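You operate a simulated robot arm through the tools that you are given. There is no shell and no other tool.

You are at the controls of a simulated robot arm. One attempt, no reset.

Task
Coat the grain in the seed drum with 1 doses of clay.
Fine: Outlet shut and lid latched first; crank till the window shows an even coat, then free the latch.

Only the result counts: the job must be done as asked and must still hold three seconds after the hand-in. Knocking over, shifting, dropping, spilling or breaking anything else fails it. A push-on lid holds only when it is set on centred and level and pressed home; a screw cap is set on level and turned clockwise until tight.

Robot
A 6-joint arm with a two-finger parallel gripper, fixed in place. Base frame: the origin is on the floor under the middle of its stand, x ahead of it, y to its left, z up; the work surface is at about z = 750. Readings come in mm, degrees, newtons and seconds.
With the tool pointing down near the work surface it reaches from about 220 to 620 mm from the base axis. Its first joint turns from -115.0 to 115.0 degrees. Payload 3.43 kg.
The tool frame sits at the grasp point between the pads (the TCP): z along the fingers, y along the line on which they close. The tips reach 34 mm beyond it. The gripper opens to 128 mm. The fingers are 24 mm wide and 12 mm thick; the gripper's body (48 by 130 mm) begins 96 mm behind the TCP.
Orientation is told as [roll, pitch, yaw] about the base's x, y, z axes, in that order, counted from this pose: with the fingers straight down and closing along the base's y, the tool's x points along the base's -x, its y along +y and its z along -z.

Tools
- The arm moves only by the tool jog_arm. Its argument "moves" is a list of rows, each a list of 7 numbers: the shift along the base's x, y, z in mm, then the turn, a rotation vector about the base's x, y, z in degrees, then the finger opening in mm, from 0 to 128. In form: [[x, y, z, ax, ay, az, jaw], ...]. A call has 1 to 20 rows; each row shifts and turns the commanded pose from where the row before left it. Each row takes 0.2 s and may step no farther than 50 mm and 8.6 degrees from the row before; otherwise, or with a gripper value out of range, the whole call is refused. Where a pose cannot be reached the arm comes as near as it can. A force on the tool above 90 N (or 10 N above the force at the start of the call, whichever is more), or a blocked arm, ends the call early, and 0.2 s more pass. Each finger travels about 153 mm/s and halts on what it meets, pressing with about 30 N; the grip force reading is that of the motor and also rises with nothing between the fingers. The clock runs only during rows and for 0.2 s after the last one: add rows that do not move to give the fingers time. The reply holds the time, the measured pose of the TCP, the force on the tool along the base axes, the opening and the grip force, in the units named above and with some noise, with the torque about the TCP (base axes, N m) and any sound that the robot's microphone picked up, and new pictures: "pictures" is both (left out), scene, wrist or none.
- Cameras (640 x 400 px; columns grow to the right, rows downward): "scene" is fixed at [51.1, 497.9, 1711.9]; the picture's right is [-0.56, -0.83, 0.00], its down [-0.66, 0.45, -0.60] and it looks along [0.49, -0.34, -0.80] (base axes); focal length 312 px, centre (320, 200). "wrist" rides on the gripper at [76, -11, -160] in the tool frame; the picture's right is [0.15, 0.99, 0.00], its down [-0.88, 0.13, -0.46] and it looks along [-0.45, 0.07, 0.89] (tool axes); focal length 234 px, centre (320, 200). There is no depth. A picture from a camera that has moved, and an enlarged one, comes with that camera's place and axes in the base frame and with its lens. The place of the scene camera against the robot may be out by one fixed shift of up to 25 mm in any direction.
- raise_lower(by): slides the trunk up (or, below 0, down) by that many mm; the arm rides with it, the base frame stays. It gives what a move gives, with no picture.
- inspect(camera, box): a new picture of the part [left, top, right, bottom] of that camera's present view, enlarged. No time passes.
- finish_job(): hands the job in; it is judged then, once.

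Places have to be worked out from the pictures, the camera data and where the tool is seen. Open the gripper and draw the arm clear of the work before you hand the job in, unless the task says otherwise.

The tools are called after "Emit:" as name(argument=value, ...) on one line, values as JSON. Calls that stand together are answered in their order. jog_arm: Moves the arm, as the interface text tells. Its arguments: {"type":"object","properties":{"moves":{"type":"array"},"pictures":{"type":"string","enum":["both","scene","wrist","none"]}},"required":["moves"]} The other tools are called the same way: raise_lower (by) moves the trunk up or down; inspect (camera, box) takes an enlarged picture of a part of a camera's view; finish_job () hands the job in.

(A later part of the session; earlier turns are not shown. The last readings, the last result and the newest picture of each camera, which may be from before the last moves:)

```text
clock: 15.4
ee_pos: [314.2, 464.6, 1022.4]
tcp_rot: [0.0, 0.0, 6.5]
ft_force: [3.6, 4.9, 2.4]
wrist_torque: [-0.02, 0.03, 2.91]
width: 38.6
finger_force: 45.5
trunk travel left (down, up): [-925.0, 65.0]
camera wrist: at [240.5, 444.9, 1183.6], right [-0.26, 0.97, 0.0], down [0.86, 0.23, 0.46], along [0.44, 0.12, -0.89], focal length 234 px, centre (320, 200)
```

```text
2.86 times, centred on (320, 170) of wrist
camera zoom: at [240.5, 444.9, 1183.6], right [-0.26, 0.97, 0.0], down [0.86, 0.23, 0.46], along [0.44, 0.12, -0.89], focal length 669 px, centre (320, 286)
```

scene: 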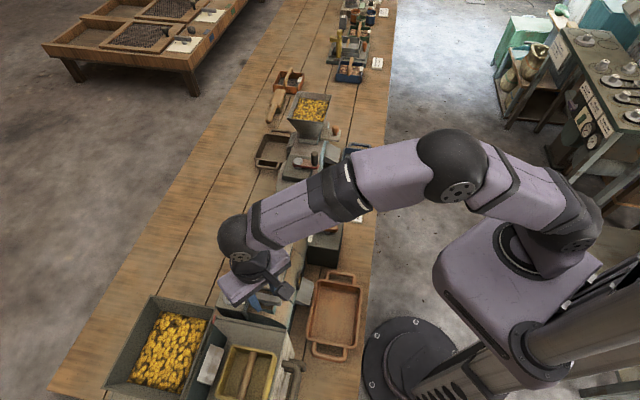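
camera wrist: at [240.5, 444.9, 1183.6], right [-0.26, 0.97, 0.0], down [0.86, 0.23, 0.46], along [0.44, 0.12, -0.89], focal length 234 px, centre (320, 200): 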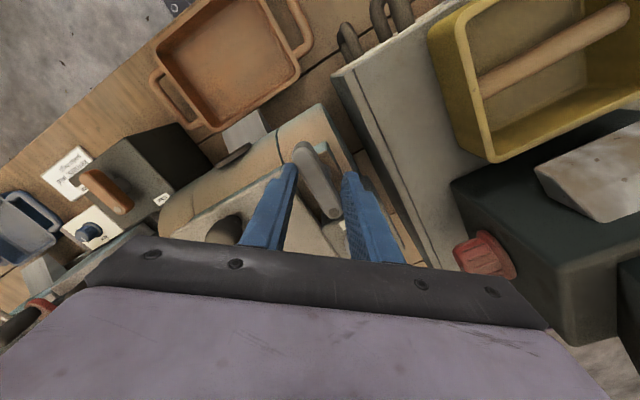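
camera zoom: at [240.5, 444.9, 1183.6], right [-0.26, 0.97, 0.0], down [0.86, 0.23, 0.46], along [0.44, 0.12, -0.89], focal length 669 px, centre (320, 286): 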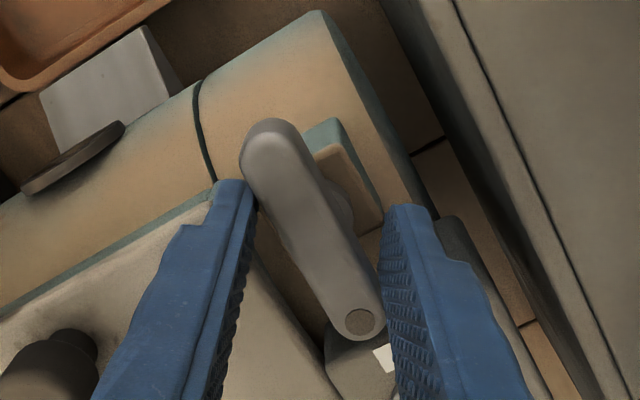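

The bar hit its stop at its starting angle and the turning jaws were forced open (torque 2.9 N·m), so clockwise is blocked; the latch must turn counter-clockwise. I rotate back to re-align and then try counter-clockwise.

Emit:
jog_arm(moves=[[0, 0, 0, 0, 0, 8, 30], [0, 0, 0, 0, 0, 8, 30], [0, 0, 0, 0, 0, 8, 30], [0, 0, 0, 0, 0, 8, 30], [0, 0, 0, 0, 0, 8, 14], [0, 0, 0, 0, 0, 0, 14], [0, 0, 0, 0, 0, 6, 14], [0, 0, 0, 0, 0, 6, 14]])

Emit:
inspect(camera="wrist", box=[240, 100, 400, 240])

```text
clock: 17.2
ee_pos: [313.2, 463.5, 1022.5]
tcp_rot: [0.0, -0.1, 58.1]
ft_force: [-2.7, -0.8, 2.7]
wrist_torque: [0.02, 0.22, -0.03]
width: 21.5
finger_force: 45.5
trunk travel left (down, up): [-925.0, 65.0]
camera wrist: at [283.4, 393.3, 1183.5], right [-0.92, 0.4, 0.0], down [0.35, 0.82, 0.46], along [0.18, 0.42, -0.89], focal length 234 px, centre (320, 200)
```

scene: 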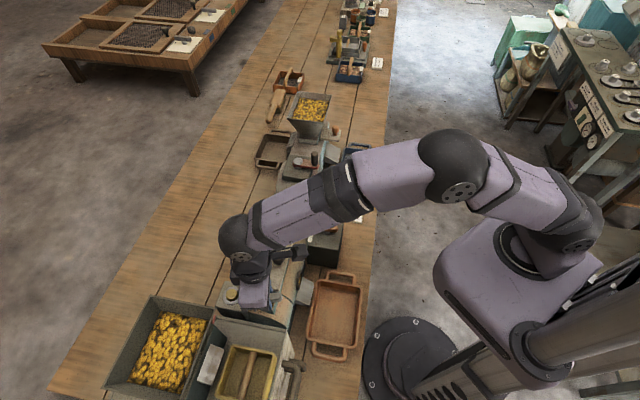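
wrist: 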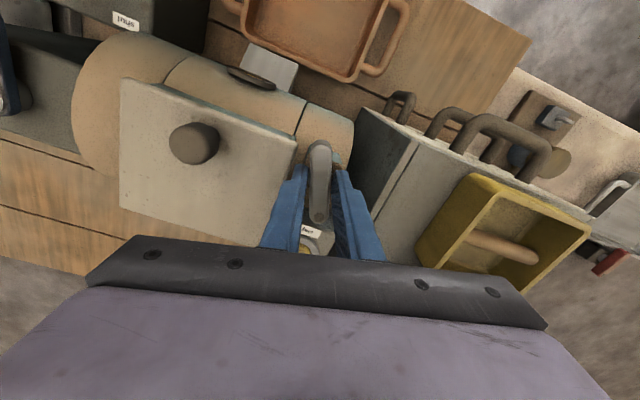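

```text
2.86 times, centred on (320, 170) of wrist
camera zoom: at [283.4, 393.3, 1183.5], right [-0.92, 0.4, 0.0], down [0.35, 0.82, 0.46], along [0.18, 0.42, -0.89], focal length 669 px, centre (320, 286)
```

zoom: 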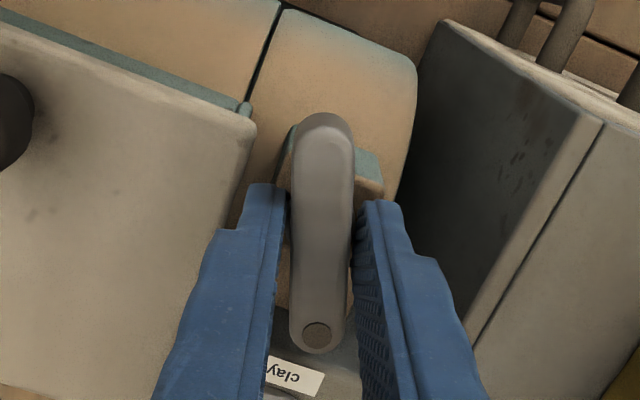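

Counter-clockwise is free (torque ≈0, bar turned with the jaws). I continue counter-clockwise.

Emit:
jog_arm(moves=[[0, 0, 0, 0, 0, 8, 14], [0, 0, 0, 0, 0, 8, 14], [0, 0, 0, 0, 0, 8, 14], [0, 0, 0, 0, 0, 8, 14], [0, 0, 0, 0, 0, 8, 14]])

```text
clock: 18.4
ee_pos: [313.2, 464.6, 1023.2]
tcp_rot: [0.1, 0.1, 98.3]
ft_force: [-2.3, 1.1, -1.3]
wrist_torque: [0.63, 0.25, -0.02]
width: 21.6
finger_force: 45.4
trunk travel left (down, up): [-925.0, 65.0]
camera wrist: at [335.9, 390.3, 1183.6], right [-0.96, -0.29, 0.0], down [-0.26, 0.85, 0.46], along [-0.13, 0.44, -0.89], focal length 234 px, centre (320, 200)
```

scene: 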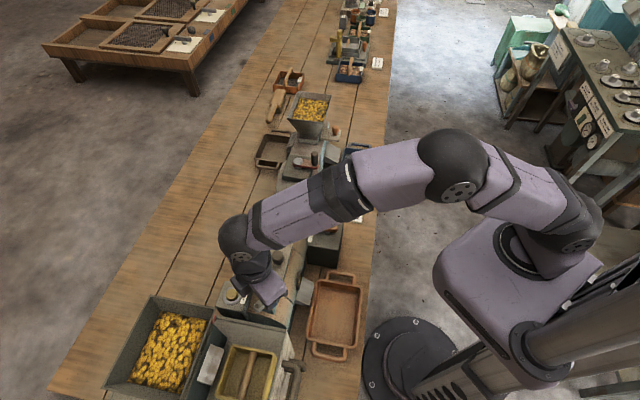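
wrist: 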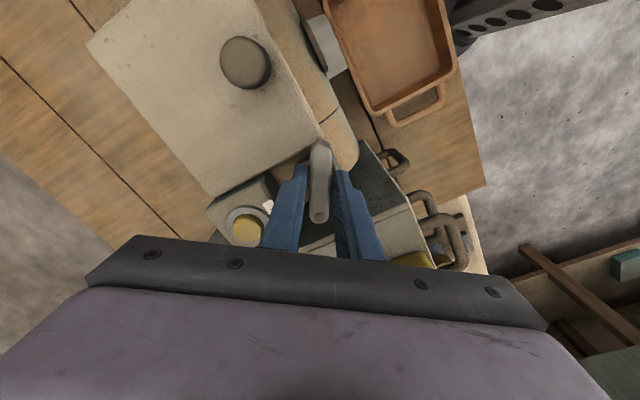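

The latch follows freely. I continue counter-clockwise another ~36° toward 134°, with smaller final steps.

Emit:
jog_arm(moves=[[0, 0, 0, 0, 0, 8, 14], [0, 0, 0, 0, 0, 8, 14], [0, 0, 0, 0, 0, 8, 14], [0, 0, 0, 0, 0, 8, 14], [0, 0, 0, 0, 0, 4, 14]])

Emit:
inspect(camera="wrist", box=[240, 60, 400, 240])

```text
clock: 19.6
ee_pos: [313.4, 464.0, 1024.7]
tcp_rot: [0.1, 0.1, 134.2]
ft_force: [-0.9, -2.3, 2.4]
wrist_torque: [-0.17, -0.1, -0.34]
width: 21.7
finger_force: 45.4
trunk travel left (down, up): [-925.0, 65.0]
camera wrist: at [375.0, 417.1, 1183.7], right [-0.61, -0.8, 0.0], down [-0.71, 0.54, 0.45], along [-0.36, 0.28, -0.89], focal length 234 px, centre (320, 200)
```

scene: 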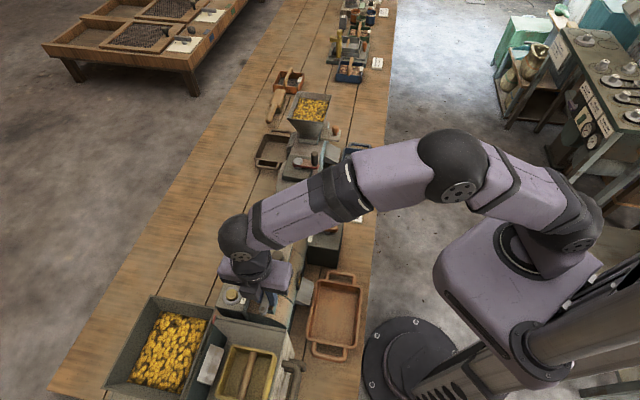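
wrist: 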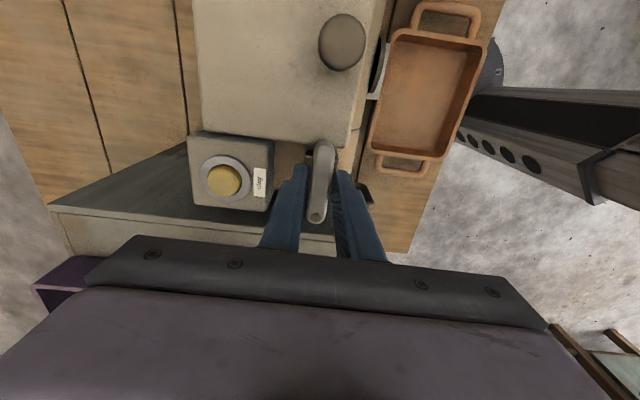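

```text
2.22 times, centred on (320, 150) of wrist
camera zoom: at [375.0, 417.1, 1183.7], right [-0.61, -0.8, 0.0], down [-0.71, 0.54, 0.45], along [-0.36, 0.28, -0.89], focal length 520 px, centre (320, 311)
```

zoom: 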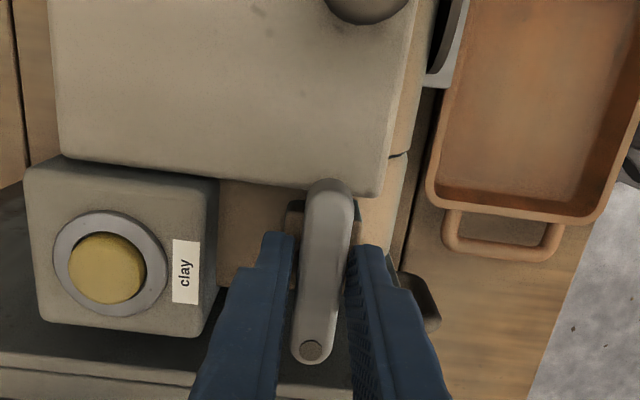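

The un-dotted end is now over the lid edge; torque is starting to rise (−0.34). I add a few degrees to seat it on its stop.

Emit:
jog_arm(moves=[[0, 0, 0, 0, 0, 3, 14], [0, 0, 0, 0, 0, 2, 14]], pictures="none")

```text
clock: 20.2
ee_pos: [312.3, 464.2, 1023.3]
tcp_rot: [0.0, 0.0, 139.2]
ft_force: [0.0, -0.5, 0.8]
wrist_torque: [-0.26, -0.13, -0.23]
width: 21.7
finger_force: 44.5
trunk travel left (down, up): [-925.0, 65.0]
```

Torque hasn't built up yet, so I turn a bit more to find the stop.

Emit:
jog_arm(moves=[[0, 0, 0, 0, 0, 3, 14], [0, 0, 0, 0, 0, 3, 14]], pictures="wrist")

Emit:
inspect(camera="wrist", box=[240, 60, 400, 240])

```text
clock: 20.8
ee_pos: [312.9, 464.9, 1022.4]
tcp_rot: [0.0, 0.0, 145.1]
ft_force: [0.6, 0.8, -1.2]
wrist_torque: [0.07, 0.01, -0.33]
width: 21.3
finger_force: 45.0
trunk travel left (down, up): [-925.0, 65.0]
camera wrist: at [382.4, 429.7, 1183.5], right [-0.45, -0.9, 0.0], down [-0.8, 0.4, 0.46], along [-0.41, 0.2, -0.89], focal length 234 px, centre (320, 200)
```

wrist: 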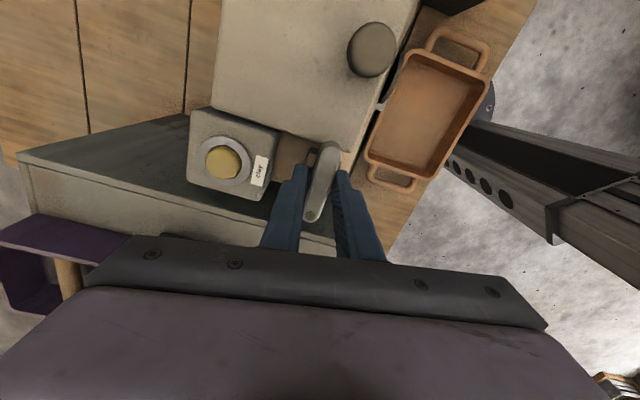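

```text
2.22 times, centred on (320, 150) of wrist
camera zoom: at [382.4, 429.7, 1183.5], right [-0.45, -0.9, 0.0], down [-0.8, 0.4, 0.46], along [-0.41, 0.2, -0.89], focal length 520 px, centre (320, 311)
```

zoom: 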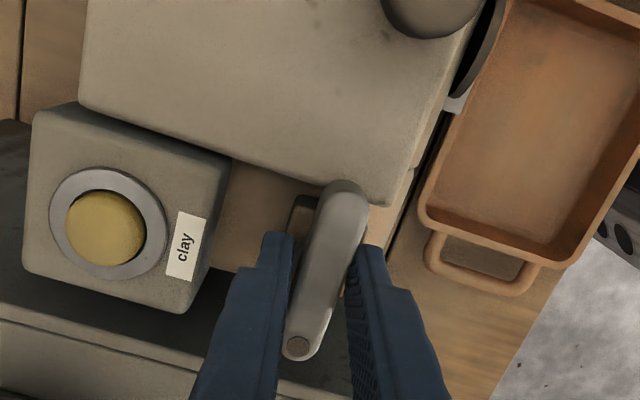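

The bar stayed square to the lid edge while the jaws slipped past it, so the latch is on its 90° stop. I open and lift straight up, then look.

Emit:
jog_arm(moves=[[0, 0, 0, 0, 0, 0, 38], [0, 0, 0, 0, 0, 0, 38], [0, 0, 25, 0, 0, 0, 38], [0, 0, 45, 0, 0, 0, 38], [0, 0, 45, 0, 0, 0, 38], [0, 0, 0, 0, 0, 0, 38]])

Emit:
inspect(camera="wrist", box=[240, 60, 400, 240])

Emit:
inspect(camera="scene", box=[220, 230, 320, 330])

```text
clock: 22.2
ee_pos: [314.2, 464.4, 1139.4]
tcp_rot: [0.0, 0.0, 145.1]
ft_force: [0.3, -0.1, -0.4]
wrist_torque: [-0.03, 0.02, 0.0]
width: 38.1
finger_force: 0.0
trunk travel left (down, up): [-925.0, 65.0]
camera wrist: at [384.2, 428.1, 1299.9], right [-0.45, -0.9, 0.0], down [-0.8, 0.4, 0.46], along [-0.41, 0.2, -0.89], focal length 234 px, centre (320, 200)
```

scene: 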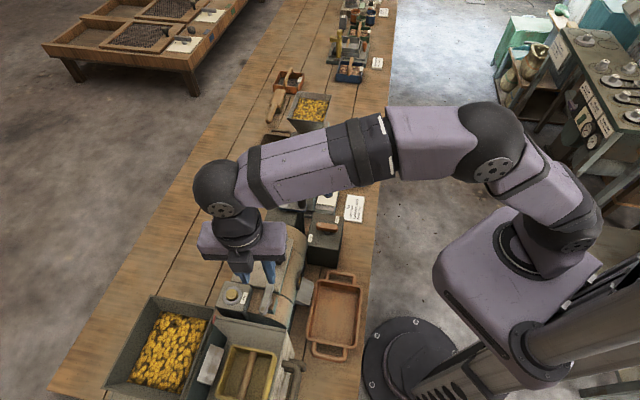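
wrist: 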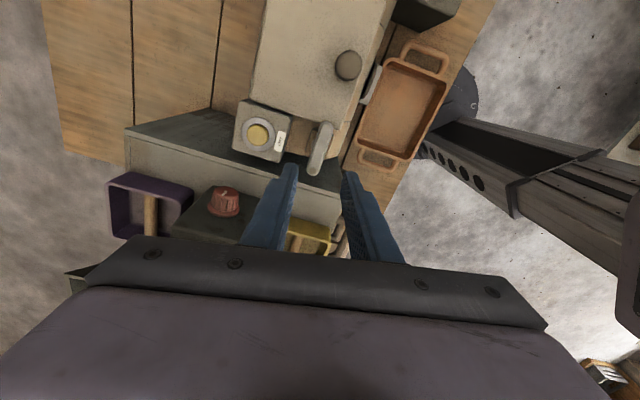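

```text
2.22 times, centred on (320, 150) of wrist
camera zoom: at [384.2, 428.1, 1299.9], right [-0.45, -0.9, 0.0], down [-0.8, 0.4, 0.46], along [-0.41, 0.2, -0.89], focal length 520 px, centre (320, 311)
```

zoom: 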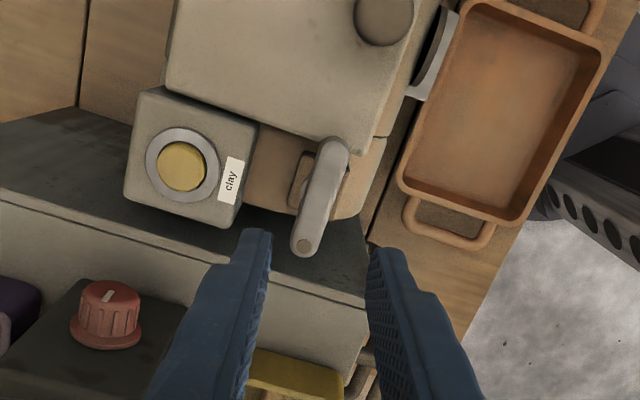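

```text
4.00 times, centred on (270, 280) of scene
camera zoom: at [51.1, 497.9, 1711.9], right [-0.56, -0.83, 0.0], down [-0.66, 0.45, -0.6], along [0.49, -0.34, -0.8], focal length 1249 px, centre (520, -120)
```

zoom: 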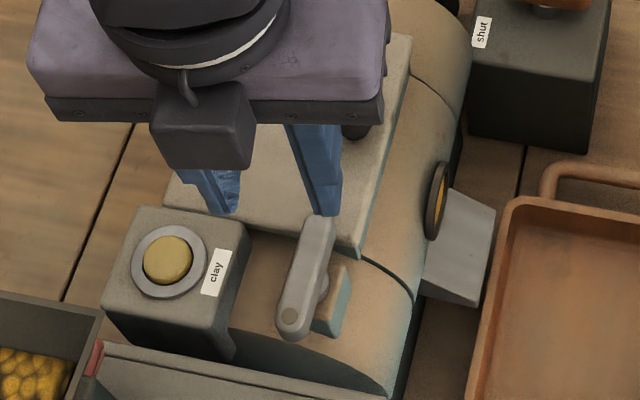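

The latch now overlaps the lid. Next is the clay button at about (363.5,525,~1000): I close the jaws and move above it, checking that it's in reach.

Emit:
jog_arm(moves=[[24.6, 30.3, -10, 0, 0, -3, 0], [24.7, 30.3, -20, 0, 0, -3, 0], [0, 0, -25, 0, 0, -3, 0], [0, 0, 0, 0, 0, 0, 0]])

Emit:
inspect(camera="wrist", box=[220, 60, 420, 260])

Emit:
inspect(camera="scene", box=[200, 230, 300, 330])

```text
clock: 23.2
ee_pos: [358.0, 513.1, 1082.2]
tcp_rot: [0.0, 0.0, 136.1]
ft_force: [-0.9, -0.4, -0.4]
wrist_torque: [-0.01, 0.0, 0.02]
width: 0.0
finger_force: 30.3
out of reach, approached as far as the arm can: row 2
trunk travel left (down, up): [-925.0, 65.0]
camera wrist: at [420.8, 467.6, 1241.6], right [-0.58, -0.81, 0.0], down [-0.72, 0.52, 0.46], along [-0.37, 0.26, -0.89], focal length 234 px, centre (320, 200)
```

scene: 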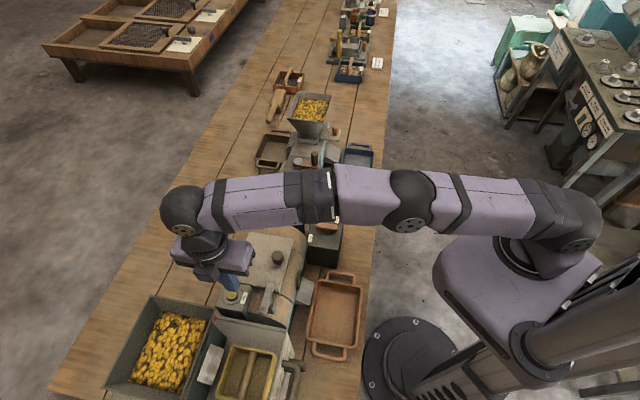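
wrist: 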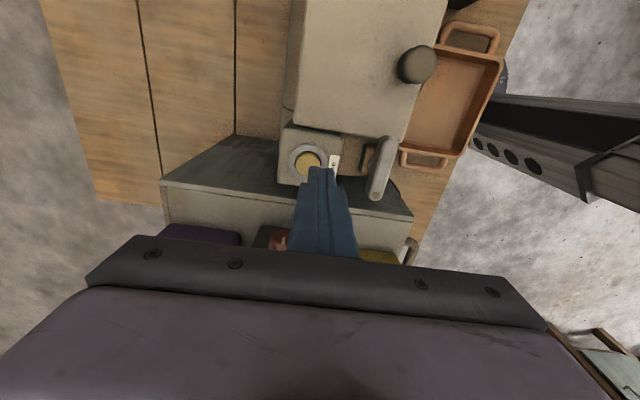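

```text
2.00 times, centred on (320, 160) of wrist
camera zoom: at [420.8, 467.6, 1241.6], right [-0.58, -0.81, 0.0], down [-0.72, 0.52, 0.46], along [-0.37, 0.26, -0.89], focal length 468 px, centre (320, 280)
```

zoom: 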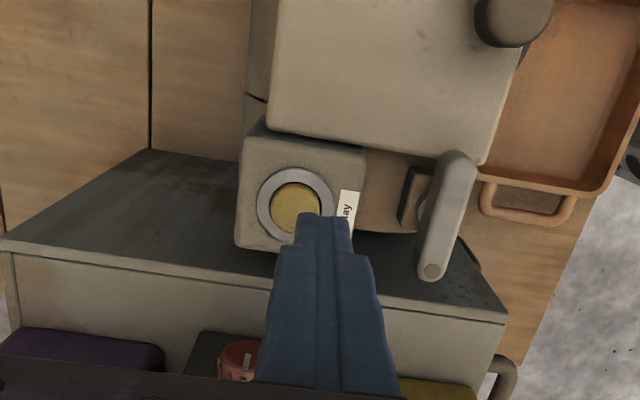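

```text
4.00 times, centred on (250, 280) of scene
camera zoom: at [51.1, 497.9, 1711.9], right [-0.56, -0.83, 0.0], down [-0.66, 0.45, -0.6], along [0.49, -0.34, -0.8], focal length 1249 px, centre (600, -120)
```

zoom: 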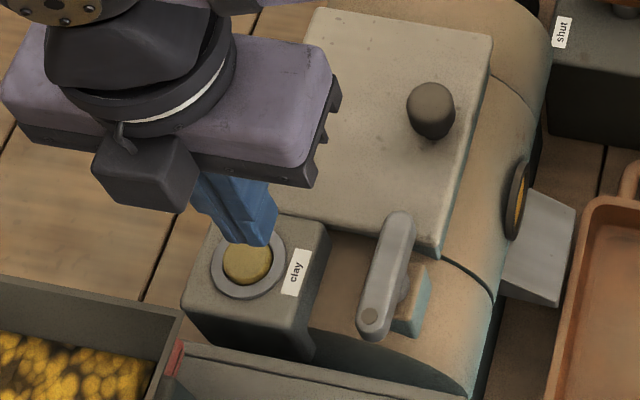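

The vertical tool tops out ~12 mm short of the button (reach limit ~626 mm), so I tilt the fingers 7° outward to gain reach and re-check the position.

Emit:
jog_arm(moves=[[0, 0, 0, 5.74, -3.99, 0, 0], [0, 0, 0, 0, 0, 0, 0], [0, 0, 0, 0, 0, 0, 0]])

Emit:
inspect(camera="wrist", box=[220, 60, 420, 260])

Emit:
inspect(camera="scene", box=[200, 230, 300, 330])

```text
clock: 24.0
ee_pos: [356.4, 513.9, 1081.6]
tcp_rot: [-7.0, -1.1, 136.2]
ft_force: [-0.1, 0.4, 0.7]
wrist_torque: [0.02, -0.01, -0.02]
width: 0.1
finger_force: 30.1
trunk travel left (down, up): [-925.0, 65.0]
camera wrist: at [408.2, 451.7, 1240.7], right [-0.58, -0.81, -0.12], down [-0.76, 0.47, 0.45], along [-0.31, 0.35, -0.88], focal length 234 px, centre (320, 200)
```

scene: 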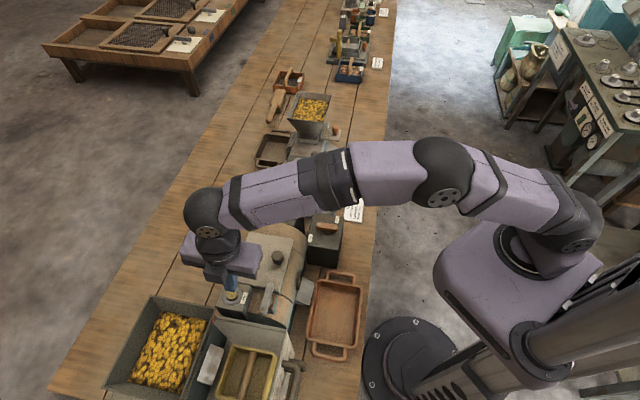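
wrist: 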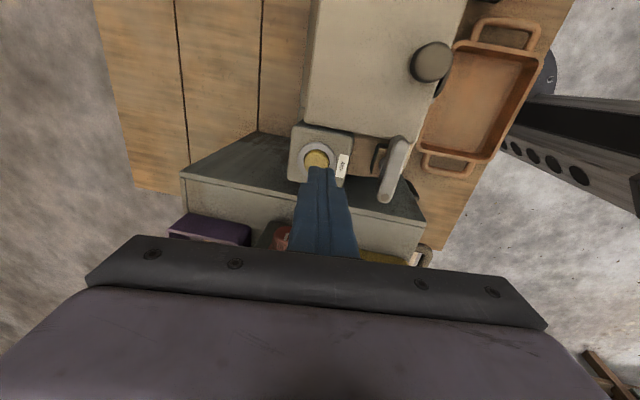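

```text
2.00 times, centred on (320, 160) of wrist
camera zoom: at [408.2, 451.7, 1240.7], right [-0.58, -0.81, -0.12], down [-0.76, 0.47, 0.45], along [-0.31, 0.35, -0.88], focal length 468 px, centre (320, 280)
```

zoom: 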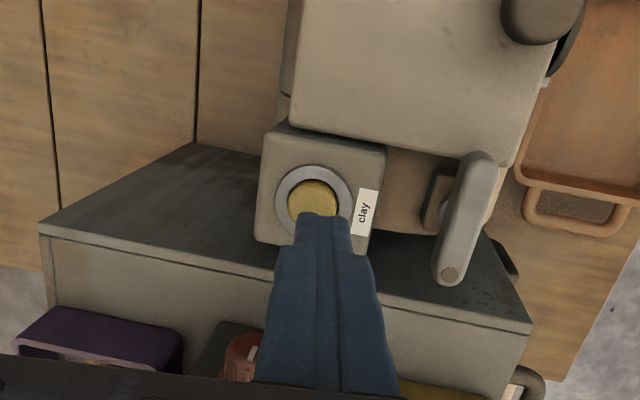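

```text
4.00 times, centred on (250, 280) of scene
camera zoom: at [51.1, 497.9, 1711.9], right [-0.56, -0.83, 0.0], down [-0.66, 0.45, -0.6], along [0.49, -0.34, -0.8], focal length 1249 px, centre (600, -120)
```

zoom: 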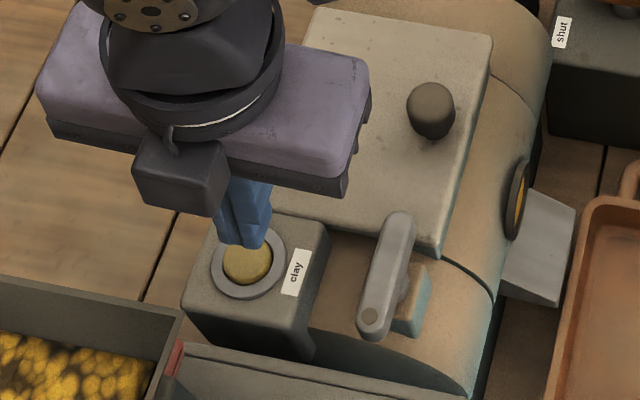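

With the tilt the tip is at about (359,517,1048); the button centre re-measures at (364.5,523.5). I shift over it and come down to ~10 mm above.

Emit:
jog_arm(moves=[[5.5, 6.5, -15, 0, 0, 0, 0], [0, 0, -15, 0, 0, 0, 0], [0, 0, -5, 0, 0, 0, 0], [0, 0, 0, 0, 0, 0, 0]])

Emit:
inspect(camera="wrist", box=[260, 100, 400, 240])

Emit:
inspect(camera="scene", box=[210, 260, 270, 320])

```text
clock: 25.0
ee_pos: [360.6, 519.4, 1046.2]
tcp_rot: [-6.9, -1.1, 136.2]
ft_force: [0.9, 1.0, 0.1]
wrist_torque: [-0.01, -0.01, 0.01]
width: 0.1
finger_force: 30.3
trunk travel left (down, up): [-925.0, 65.0]
camera wrist: at [412.5, 457.8, 1205.4], right [-0.58, -0.81, -0.12], down [-0.76, 0.47, 0.45], along [-0.31, 0.35, -0.88], focal length 234 px, centre (320, 200)
```

scene: 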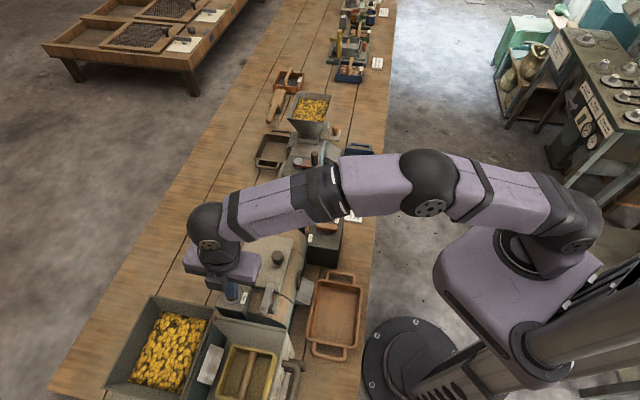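
wrist: 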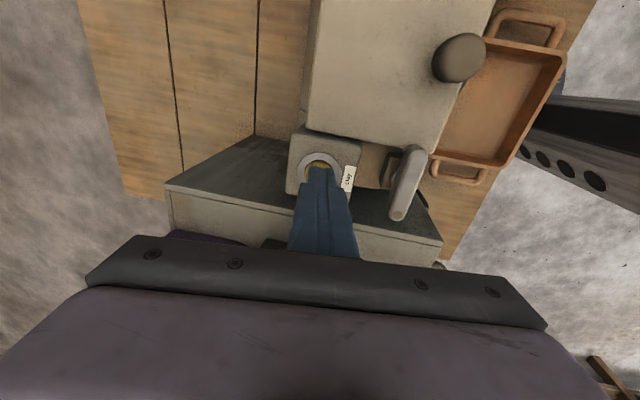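

```text
2.86 times, centred on (330, 170) of wrist
camera zoom: at [412.5, 457.8, 1205.4], right [-0.58, -0.81, -0.12], down [-0.76, 0.47, 0.45], along [-0.31, 0.35, -0.88], focal length 669 px, centre (291, 286)
```

zoom: 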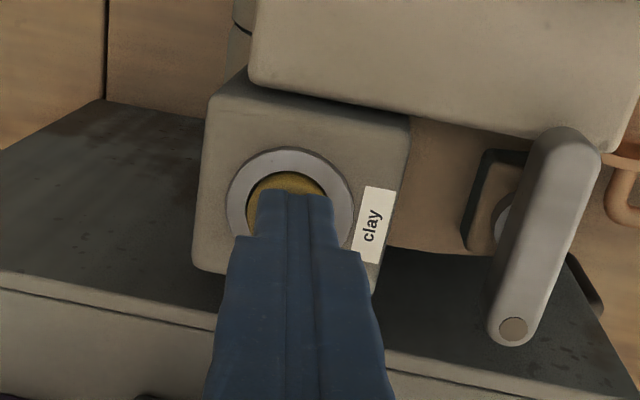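

```text
6.67 times, centred on (240, 290) of scene
camera zoom: at [51.1, 497.9, 1711.9], right [-0.56, -0.83, 0.0], down [-0.66, 0.45, -0.6], along [0.49, -0.34, -0.8], focal length 2082 px, centre (853, -400)
```

zoom: 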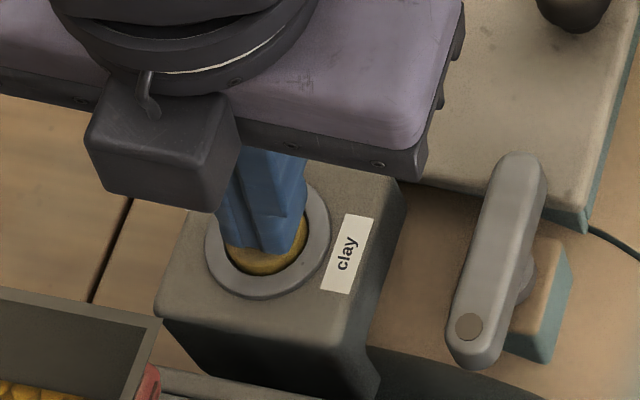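

The tip is over the button but its low inner edge would land near the ring, so I shift ~6 mm outward and start down in small steps, watching force.

Emit:
jog_arm(moves=[[4.2, 4.8, 0, 0, 0, 0, 0], [0, 0, -4, 0, 0, 0, 0], [0, 0, -3, 0, 0, 0, 0]], pictures="wrist")

Emit:
inspect(camera="scene", box=[210, 260, 270, 320])

```text
clock: 25.8
ee_pos: [366.3, 524.8, 1040.9]
tcp_rot: [-7.1, -1.3, 136.2]
ft_force: [-0.6, -0.2, 7.2]
wrist_torque: [-0.02, -0.03, -0.01]
width: 0.1
finger_force: 29.6
trunk travel left (down, up): [-925.0, 65.0]
heard: click
camera wrist: at [416.8, 462.6, 1199.6], right [-0.58, -0.81, -0.13], down [-0.76, 0.47, 0.45], along [-0.31, 0.36, -0.88], focal length 234 px, centre (320, 200)
```

wrist: 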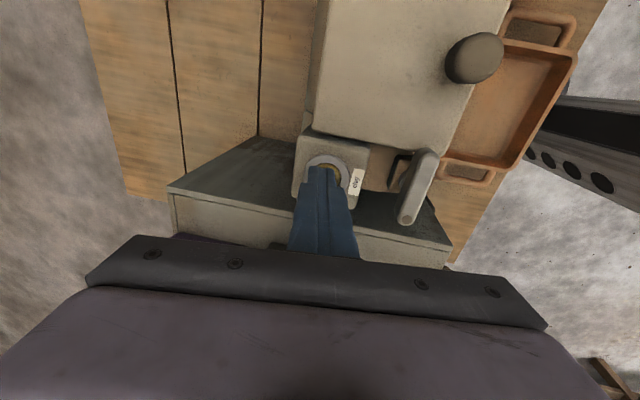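

```text
6.67 times, centred on (240, 290) of scene
camera zoom: at [51.1, 497.9, 1711.9], right [-0.56, -0.83, 0.0], down [-0.66, 0.45, -0.6], along [0.49, -0.34, -0.8], focal length 2082 px, centre (853, -400)
```

zoom: 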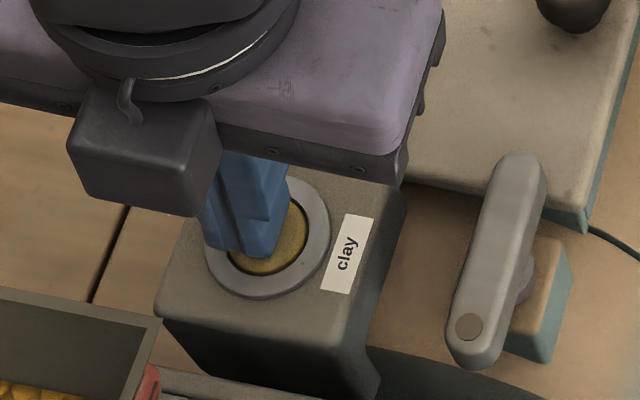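

A click was heard with 7 N on the tip: the button has actuated once. I lift straight off it now and inspect the window.

Emit:
jog_arm(moves=[[0, 0, 15, 0, 0, 0, 0], [0, 0, 40, 0, 0, 0, 0], [-10, -14, 40, 0, 0, 0, 0], [0, 0, 0, 0, 0, 0, 0]])

Emit:
inspect(camera="scene", box=[285, 258, 315, 290])

Emit:
inspect(camera="scene", box=[210, 260, 270, 320])

```text
clock: 26.8
ee_pos: [358.2, 511.2, 1132.6]
tcp_rot: [-6.8, -1.2, 136.2]
ft_force: [1.0, 0.6, 0.0]
wrist_torque: [-0.02, 0.03, 0.01]
width: 0.1
finger_force: 30.2
trunk travel left (down, up): [-925.0, 65.0]
camera wrist: at [409.6, 449.9, 1290.7], right [-0.58, -0.81, -0.12], down [-0.76, 0.47, 0.45], along [-0.31, 0.35, -0.88], focal length 234 px, centre (320, 200)
```

scene: 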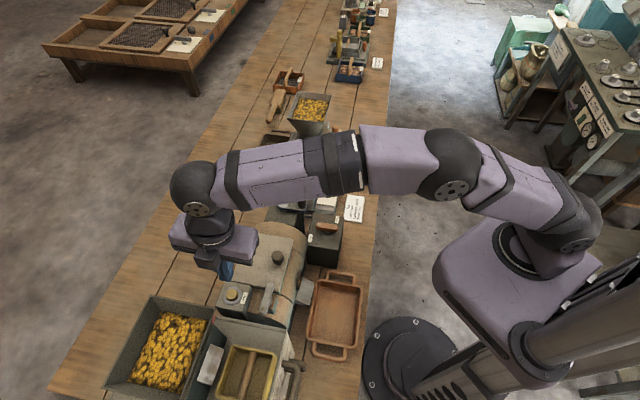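
wrist: 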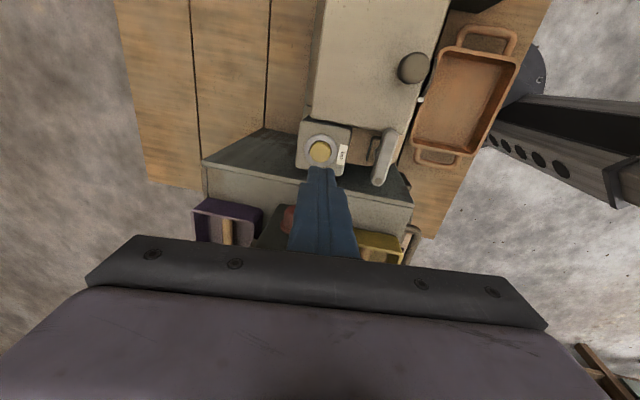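

```text
12.50 times, centred on (300, 274) of scene
camera zoom: at [51.1, 497.9, 1711.9], right [-0.56, -0.83, 0.0], down [-0.66, 0.45, -0.6], along [0.49, -0.34, -0.8], focal length 3903 px, centre (570, -725)
```

zoom: 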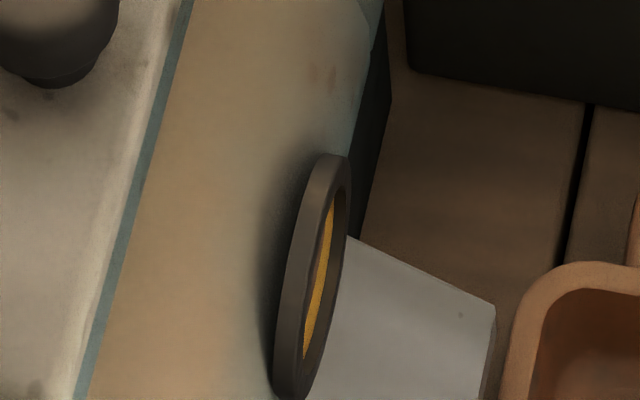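

```text
6.67 times, centred on (240, 290) of scene
camera zoom: at [51.1, 497.9, 1711.9], right [-0.56, -0.83, 0.0], down [-0.66, 0.45, -0.6], along [0.49, -0.34, -0.8], focal length 2082 px, centre (853, -400)
```

zoom: 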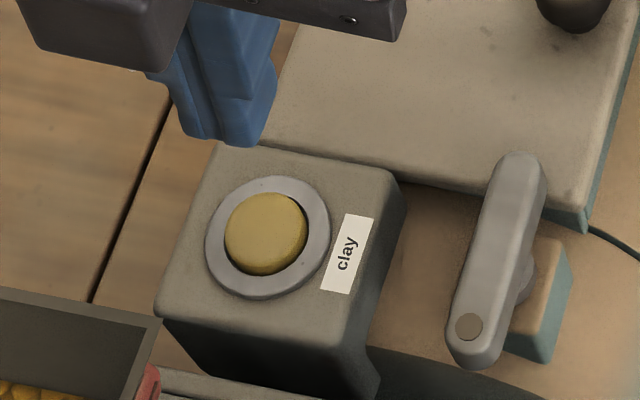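

The button popped back up, so one dose is in. Now the crank: pivot ≈(542.5,294.3), knob ≈(502,256.5), radius ≈55.5 mm, knob top z≈1012. The far side of its circle is ~670 mm out, so I fly there with yaw 28.5° and the fingers tilted 15° outward (pads stay vertical planes).

Emit:
jog_arm(moves=[[8.7, -16.0, 0, -5.74, 3.99, 0, 0], [8.7, -16.0, 0, 0, 0, -8.27, 0], [8.7, -16.0, 0, 0, 0, -8.27, 0], [8.7, -16.0, 0, 0, 0, -8.27, 0], [8.7, -16.0, 0, 0, 0, -8.27, 0], [8.7, -16.0, 0, 0, 0, -8.27, 0], [8.7, -16.0, 0, 0, 0, -8.27, 0], [8.7, -16.0, 0, 0, 0, -8.27, 0], [8.7, -16.0, 0, 0, 0, -8.27, 0], [8.7, -16.0, 0, 0, 0, -8.27, 10], [8.7, -16.0, 0, 0, 0, -8.27, 20], [8.7, -16.0, 0, 0, 0, -8.27, 40], [8.7, -16.0, 0, 0, 0, -8.27, 50], [8.7, -16.0, 0, 0, 0, -8.27, 50], [8.7, -16.0, 0, 3.58, -6.59, 0, 50], [8.7, -16.0, 0, 3.58, -6.59, 0, 50], [0, 0, 0, 0, 0, 0, 50]])

Emit:
inspect(camera="wrist", box=[220, 80, 420, 260])

```text
clock: 30.4
ee_pos: [494.7, 253.6, 1133.8]
tcp_rot: [0.0, -15.1, 28.6]
ft_force: [-0.1, -0.5, 0.8]
wrist_torque: [-0.01, -0.01, 0.0]
width: 49.6
finger_force: 0.0
trunk travel left (down, up): [-925.0, 65.0]
camera wrist: at [399.9, 188.0, 1267.5], right [-0.6, 0.8, -0.04], down [0.58, 0.46, 0.67], along [0.55, 0.38, -0.74], focal length 234 px, centre (320, 200)
```

scene: 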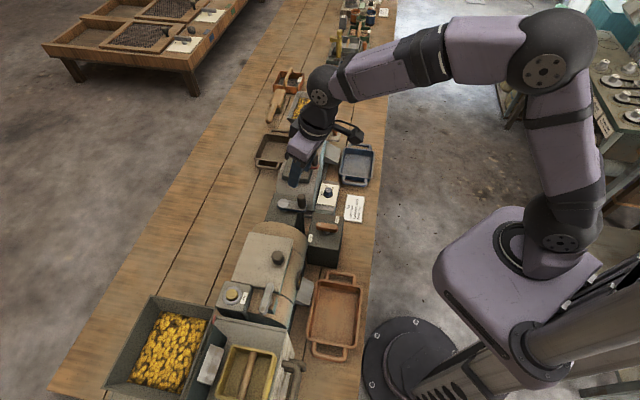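
wrist: 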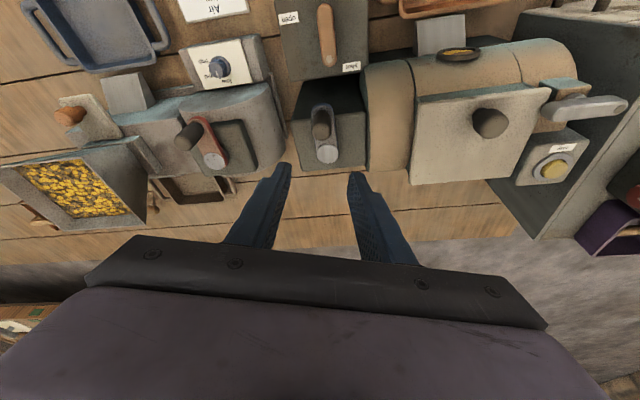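

```text
2.22 times, centred on (320, 170) of wrist
camera zoom: at [399.9, 188.0, 1267.5], right [-0.6, 0.8, -0.04], down [0.58, 0.46, 0.67], along [0.55, 0.38, -0.74], focal length 520 px, centre (320, 267)
```

zoom: 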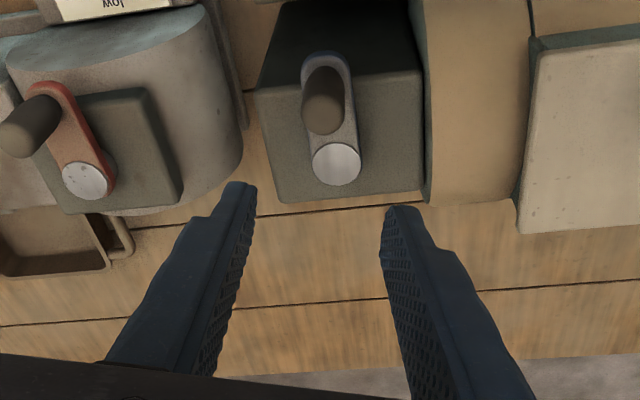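

The refined view gives knob ≈(502.5,255.8) and pivot ≈(542,294.6). I descend vertically around the knob with the jaws 50 mm open.

Emit:
jog_arm(moves=[[3.5, 0.2, -40, 0, 0, 0, 50], [0, 0, -40, 0, 0, 0, 50], [0, 0, -30, 0, 0, 0, 50], [0, 0, 0, 0, 0, 0, 50]])

Emit:
inspect(camera="wrist", box=[220, 80, 420, 260])

Emit:
inspect(camera="scene", box=[250, 140, 350, 240])

```text
clock: 31.4
ee_pos: [499.1, 254.0, 1025.2]
tcp_rot: [0.0, -15.0, 28.6]
ft_force: [-0.5, 0.1, 0.3]
wrist_torque: [0.0, 0.0, 0.01]
width: 50.1
finger_force: 0.2
trunk travel left (down, up): [-925.0, 65.0]
camera wrist: at [403.6, 187.7, 1158.8], right [-0.6, 0.8, -0.04], down [0.58, 0.46, 0.67], along [0.55, 0.38, -0.74], focal length 234 px, centre (320, 200)
```

scene: 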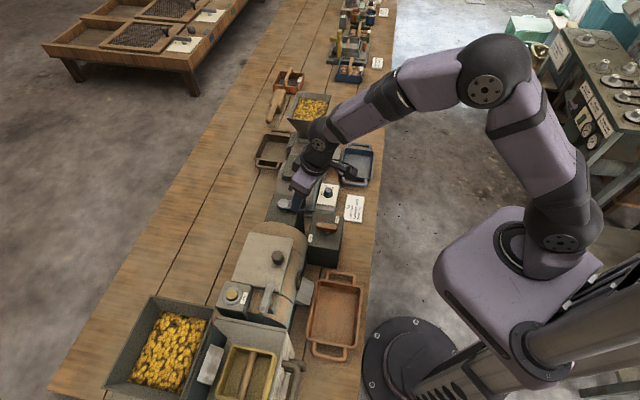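
wrist: 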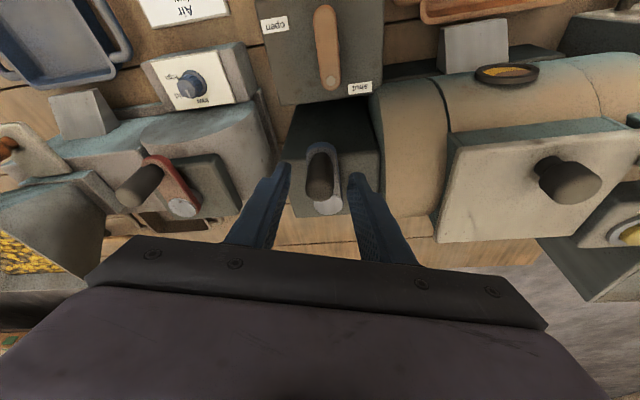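

```text
2.22 times, centred on (320, 170) of wrist
camera zoom: at [403.6, 187.7, 1158.8], right [-0.6, 0.8, -0.04], down [0.58, 0.46, 0.67], along [0.55, 0.38, -0.74], focal length 520 px, centre (320, 267)
```

zoom: 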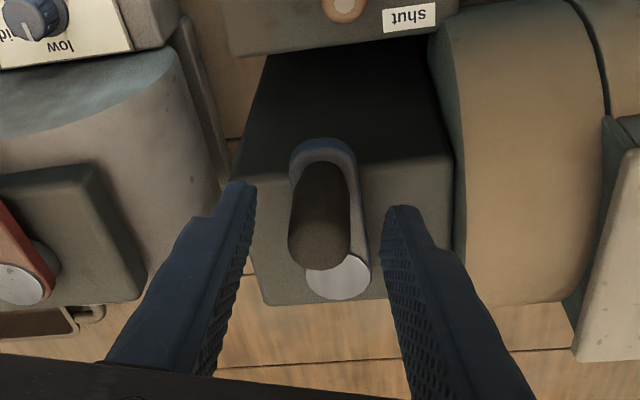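

```text
4.00 times, centred on (300, 190) of scene
camera zoom: at [51.1, 497.9, 1711.9], right [-0.56, -0.83, 0.0], down [-0.66, 0.45, -0.6], along [0.49, -0.34, -0.8], focal length 1249 px, centre (400, 240)
```

zoom: 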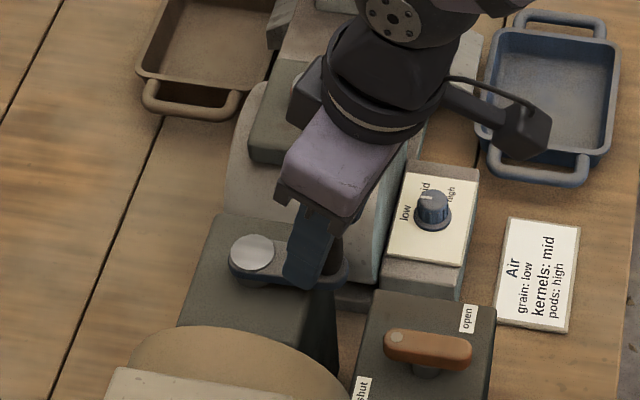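

The knob is between the pads. I lower 12 mm more (tips ~979, above the crank arm) and close on it.

Emit:
jog_arm(moves=[[-0.5, 0, -12, 0, 0, 0, 50], [0, 0, 0, 0, 0, 0, 34], [0, 0, 0, 0, 0, 0, 18], [0, 0, 0, 0, 0, 0, 18]])

Emit:
inspect(camera="wrist", box=[220, 80, 420, 260])

Emit:
inspect(camera="scene", box=[250, 140, 350, 240])

```text
clock: 32.4
ee_pos: [498.0, 252.6, 1012.2]
tcp_rot: [0.0, -15.1, 28.5]
ft_force: [-1.6, -1.7, -1.3]
wrist_torque: [0.13, -0.32, -0.03]
width: 22.1
finger_force: 45.3
trunk travel left (down, up): [-925.0, 65.0]
camera wrist: at [402.9, 188.1, 1147.0], right [-0.6, 0.8, -0.04], down [0.58, 0.47, 0.67], along [0.55, 0.38, -0.74], focal length 234 px, centre (320, 200)
```

scene: 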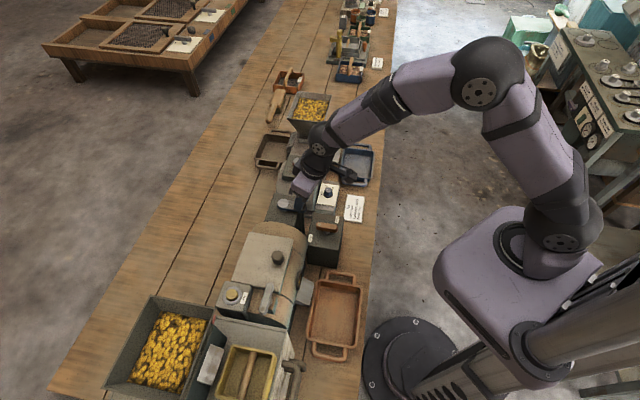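
wrist: 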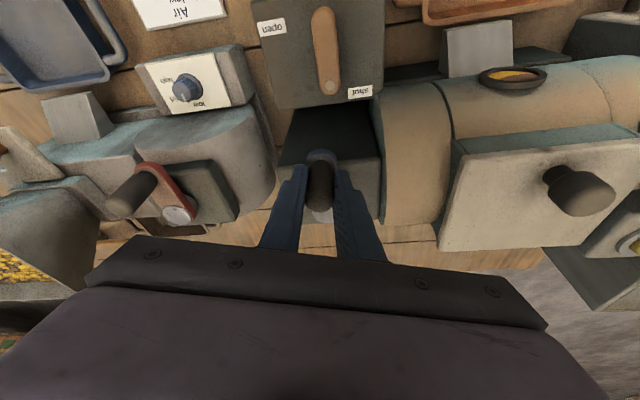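

```text
2.22 times, centred on (320, 170) of wrist
camera zoom: at [402.9, 188.1, 1147.0], right [-0.6, 0.8, -0.04], down [0.58, 0.47, 0.67], along [0.55, 0.38, -0.74], focal length 520 px, centre (320, 267)
```

zoom: 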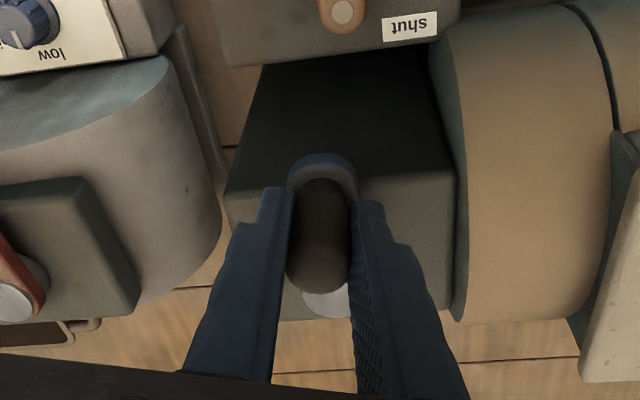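

```text
4.00 times, centred on (300, 190) of scene
camera zoom: at [51.1, 497.9, 1711.9], right [-0.56, -0.83, 0.0], down [-0.66, 0.45, -0.6], along [0.49, -0.34, -0.8], focal length 1249 px, centre (400, 240)
```

zoom: 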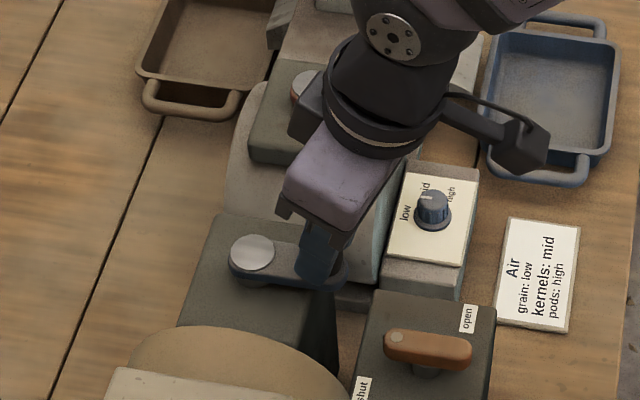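

Gripped at 22 mm. For clearance over the drum end when the crank swings that way, I raise the grip 6 mm, re-close, and begin a slow clockwise arc about the pivot, checking forces.

Emit:
jog_arm(moves=[[0, 0, 0, 0, 0, 0, 32], [0.4, 1.2, 6, 0, 0, 0, 32], [0, 0, 0, 0, 0, 0, 18], [0, 0, 0, 0, 0, 0, 18], [-8.8, 11.6, 0, 0, 0, 0, 18], [-5.5, 13.5, 0, 0, 0, 0, 18]])

Emit:
inspect(camera="scene", box=[250, 140, 350, 240])

```text
clock: 33.8
ee_pos: [483.8, 280.7, 1017.0]
tcp_rot: [0.0, -15.0, 28.7]
ft_force: [-1.0, -2.4, 0.1]
wrist_torque: [-0.67, 0.09, -0.1]
width: 21.5
finger_force: 44.8
trunk travel left (down, up): [-925.0, 65.0]
camera wrist: at [389.5, 215.4, 1152.3], right [-0.6, 0.8, -0.04], down [0.58, 0.47, 0.67], along [0.55, 0.38, -0.74], focal length 234 px, centre (320, 200)
```

scene: 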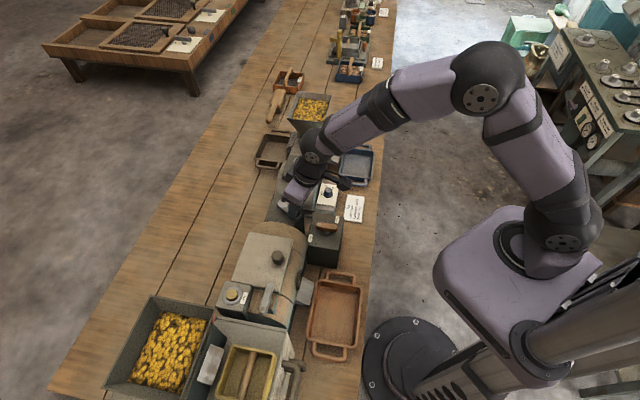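
wrist: 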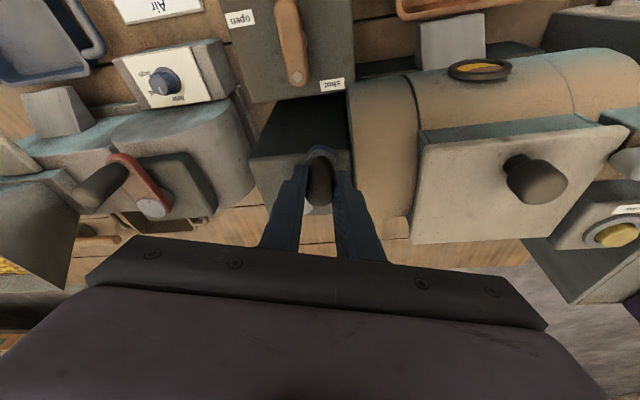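

```text
4.00 times, centred on (300, 190) of scene
camera zoom: at [51.1, 497.9, 1711.9], right [-0.56, -0.83, 0.0], down [-0.66, 0.45, -0.6], along [0.49, -0.34, -0.8], focal length 1249 px, centre (400, 240)
```

zoom: 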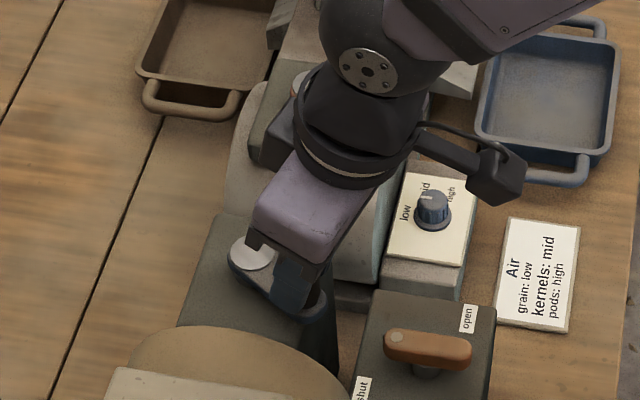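

The crank follows with almost no resistance. I continue clockwise past the drum side, in a short batch to check clearance.

Emit:
jog_arm(moves=[[-1.55, 19.32, 0, 0, 0, 0, 18], [5.14, 18.68, 0, 0, 0, 0, 18], [11.23, 15.8, 0, 0, 0, 0, 18]])

Emit:
inspect(camera="scene", box=[230, 160, 330, 260])

```text
clock: 34.6
ee_pos: [501.8, 334.2, 1017.9]
tcp_rot: [0.0, -15.1, 28.5]
ft_force: [12.7, -12.8, 0.5]
wrist_torque: [-0.43, 1.09, 0.0]
width: 22.0
finger_force: 45.0
trunk travel left (down, up): [-925.0, 65.0]
camera wrist: at [407.6, 268.7, 1152.0], right [-0.6, 0.8, -0.04], down [0.58, 0.46, 0.67], along [0.55, 0.38, -0.74], focal length 234 px, centre (320, 200)
```

scene: 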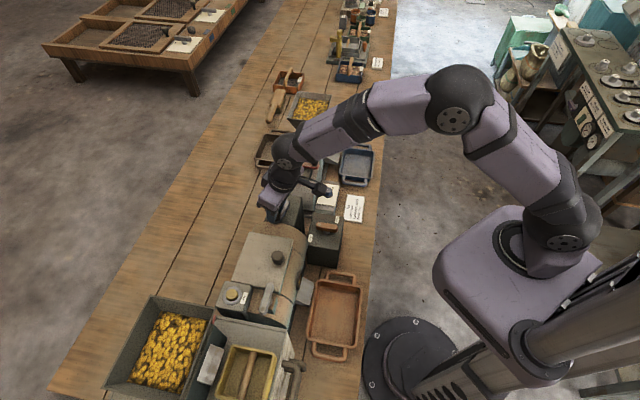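
wrist: 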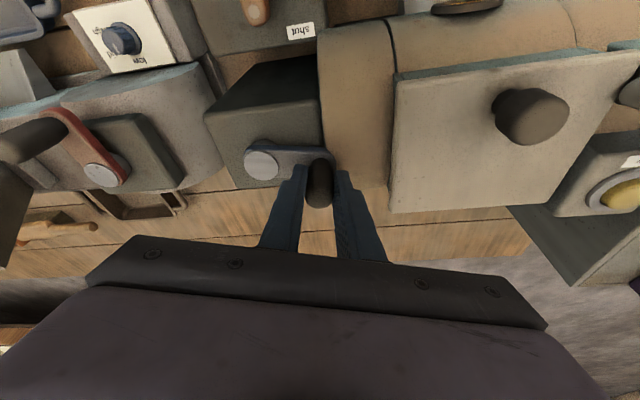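

```text
4.00 times, centred on (280, 210) of scene
camera zoom: at [51.1, 497.9, 1711.9], right [-0.56, -0.83, 0.0], down [-0.66, 0.45, -0.6], along [0.49, -0.34, -0.8], focal length 1249 px, centre (480, 160)
```

zoom: 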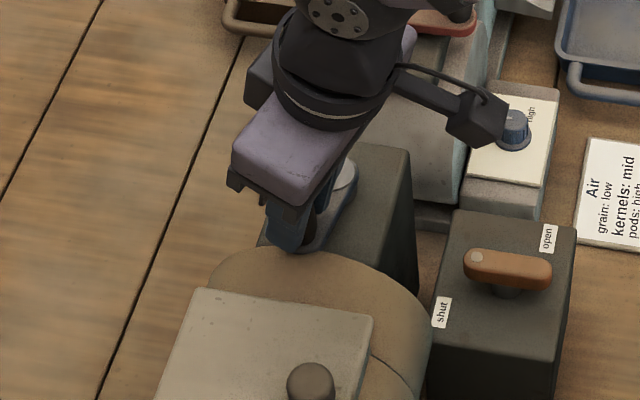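

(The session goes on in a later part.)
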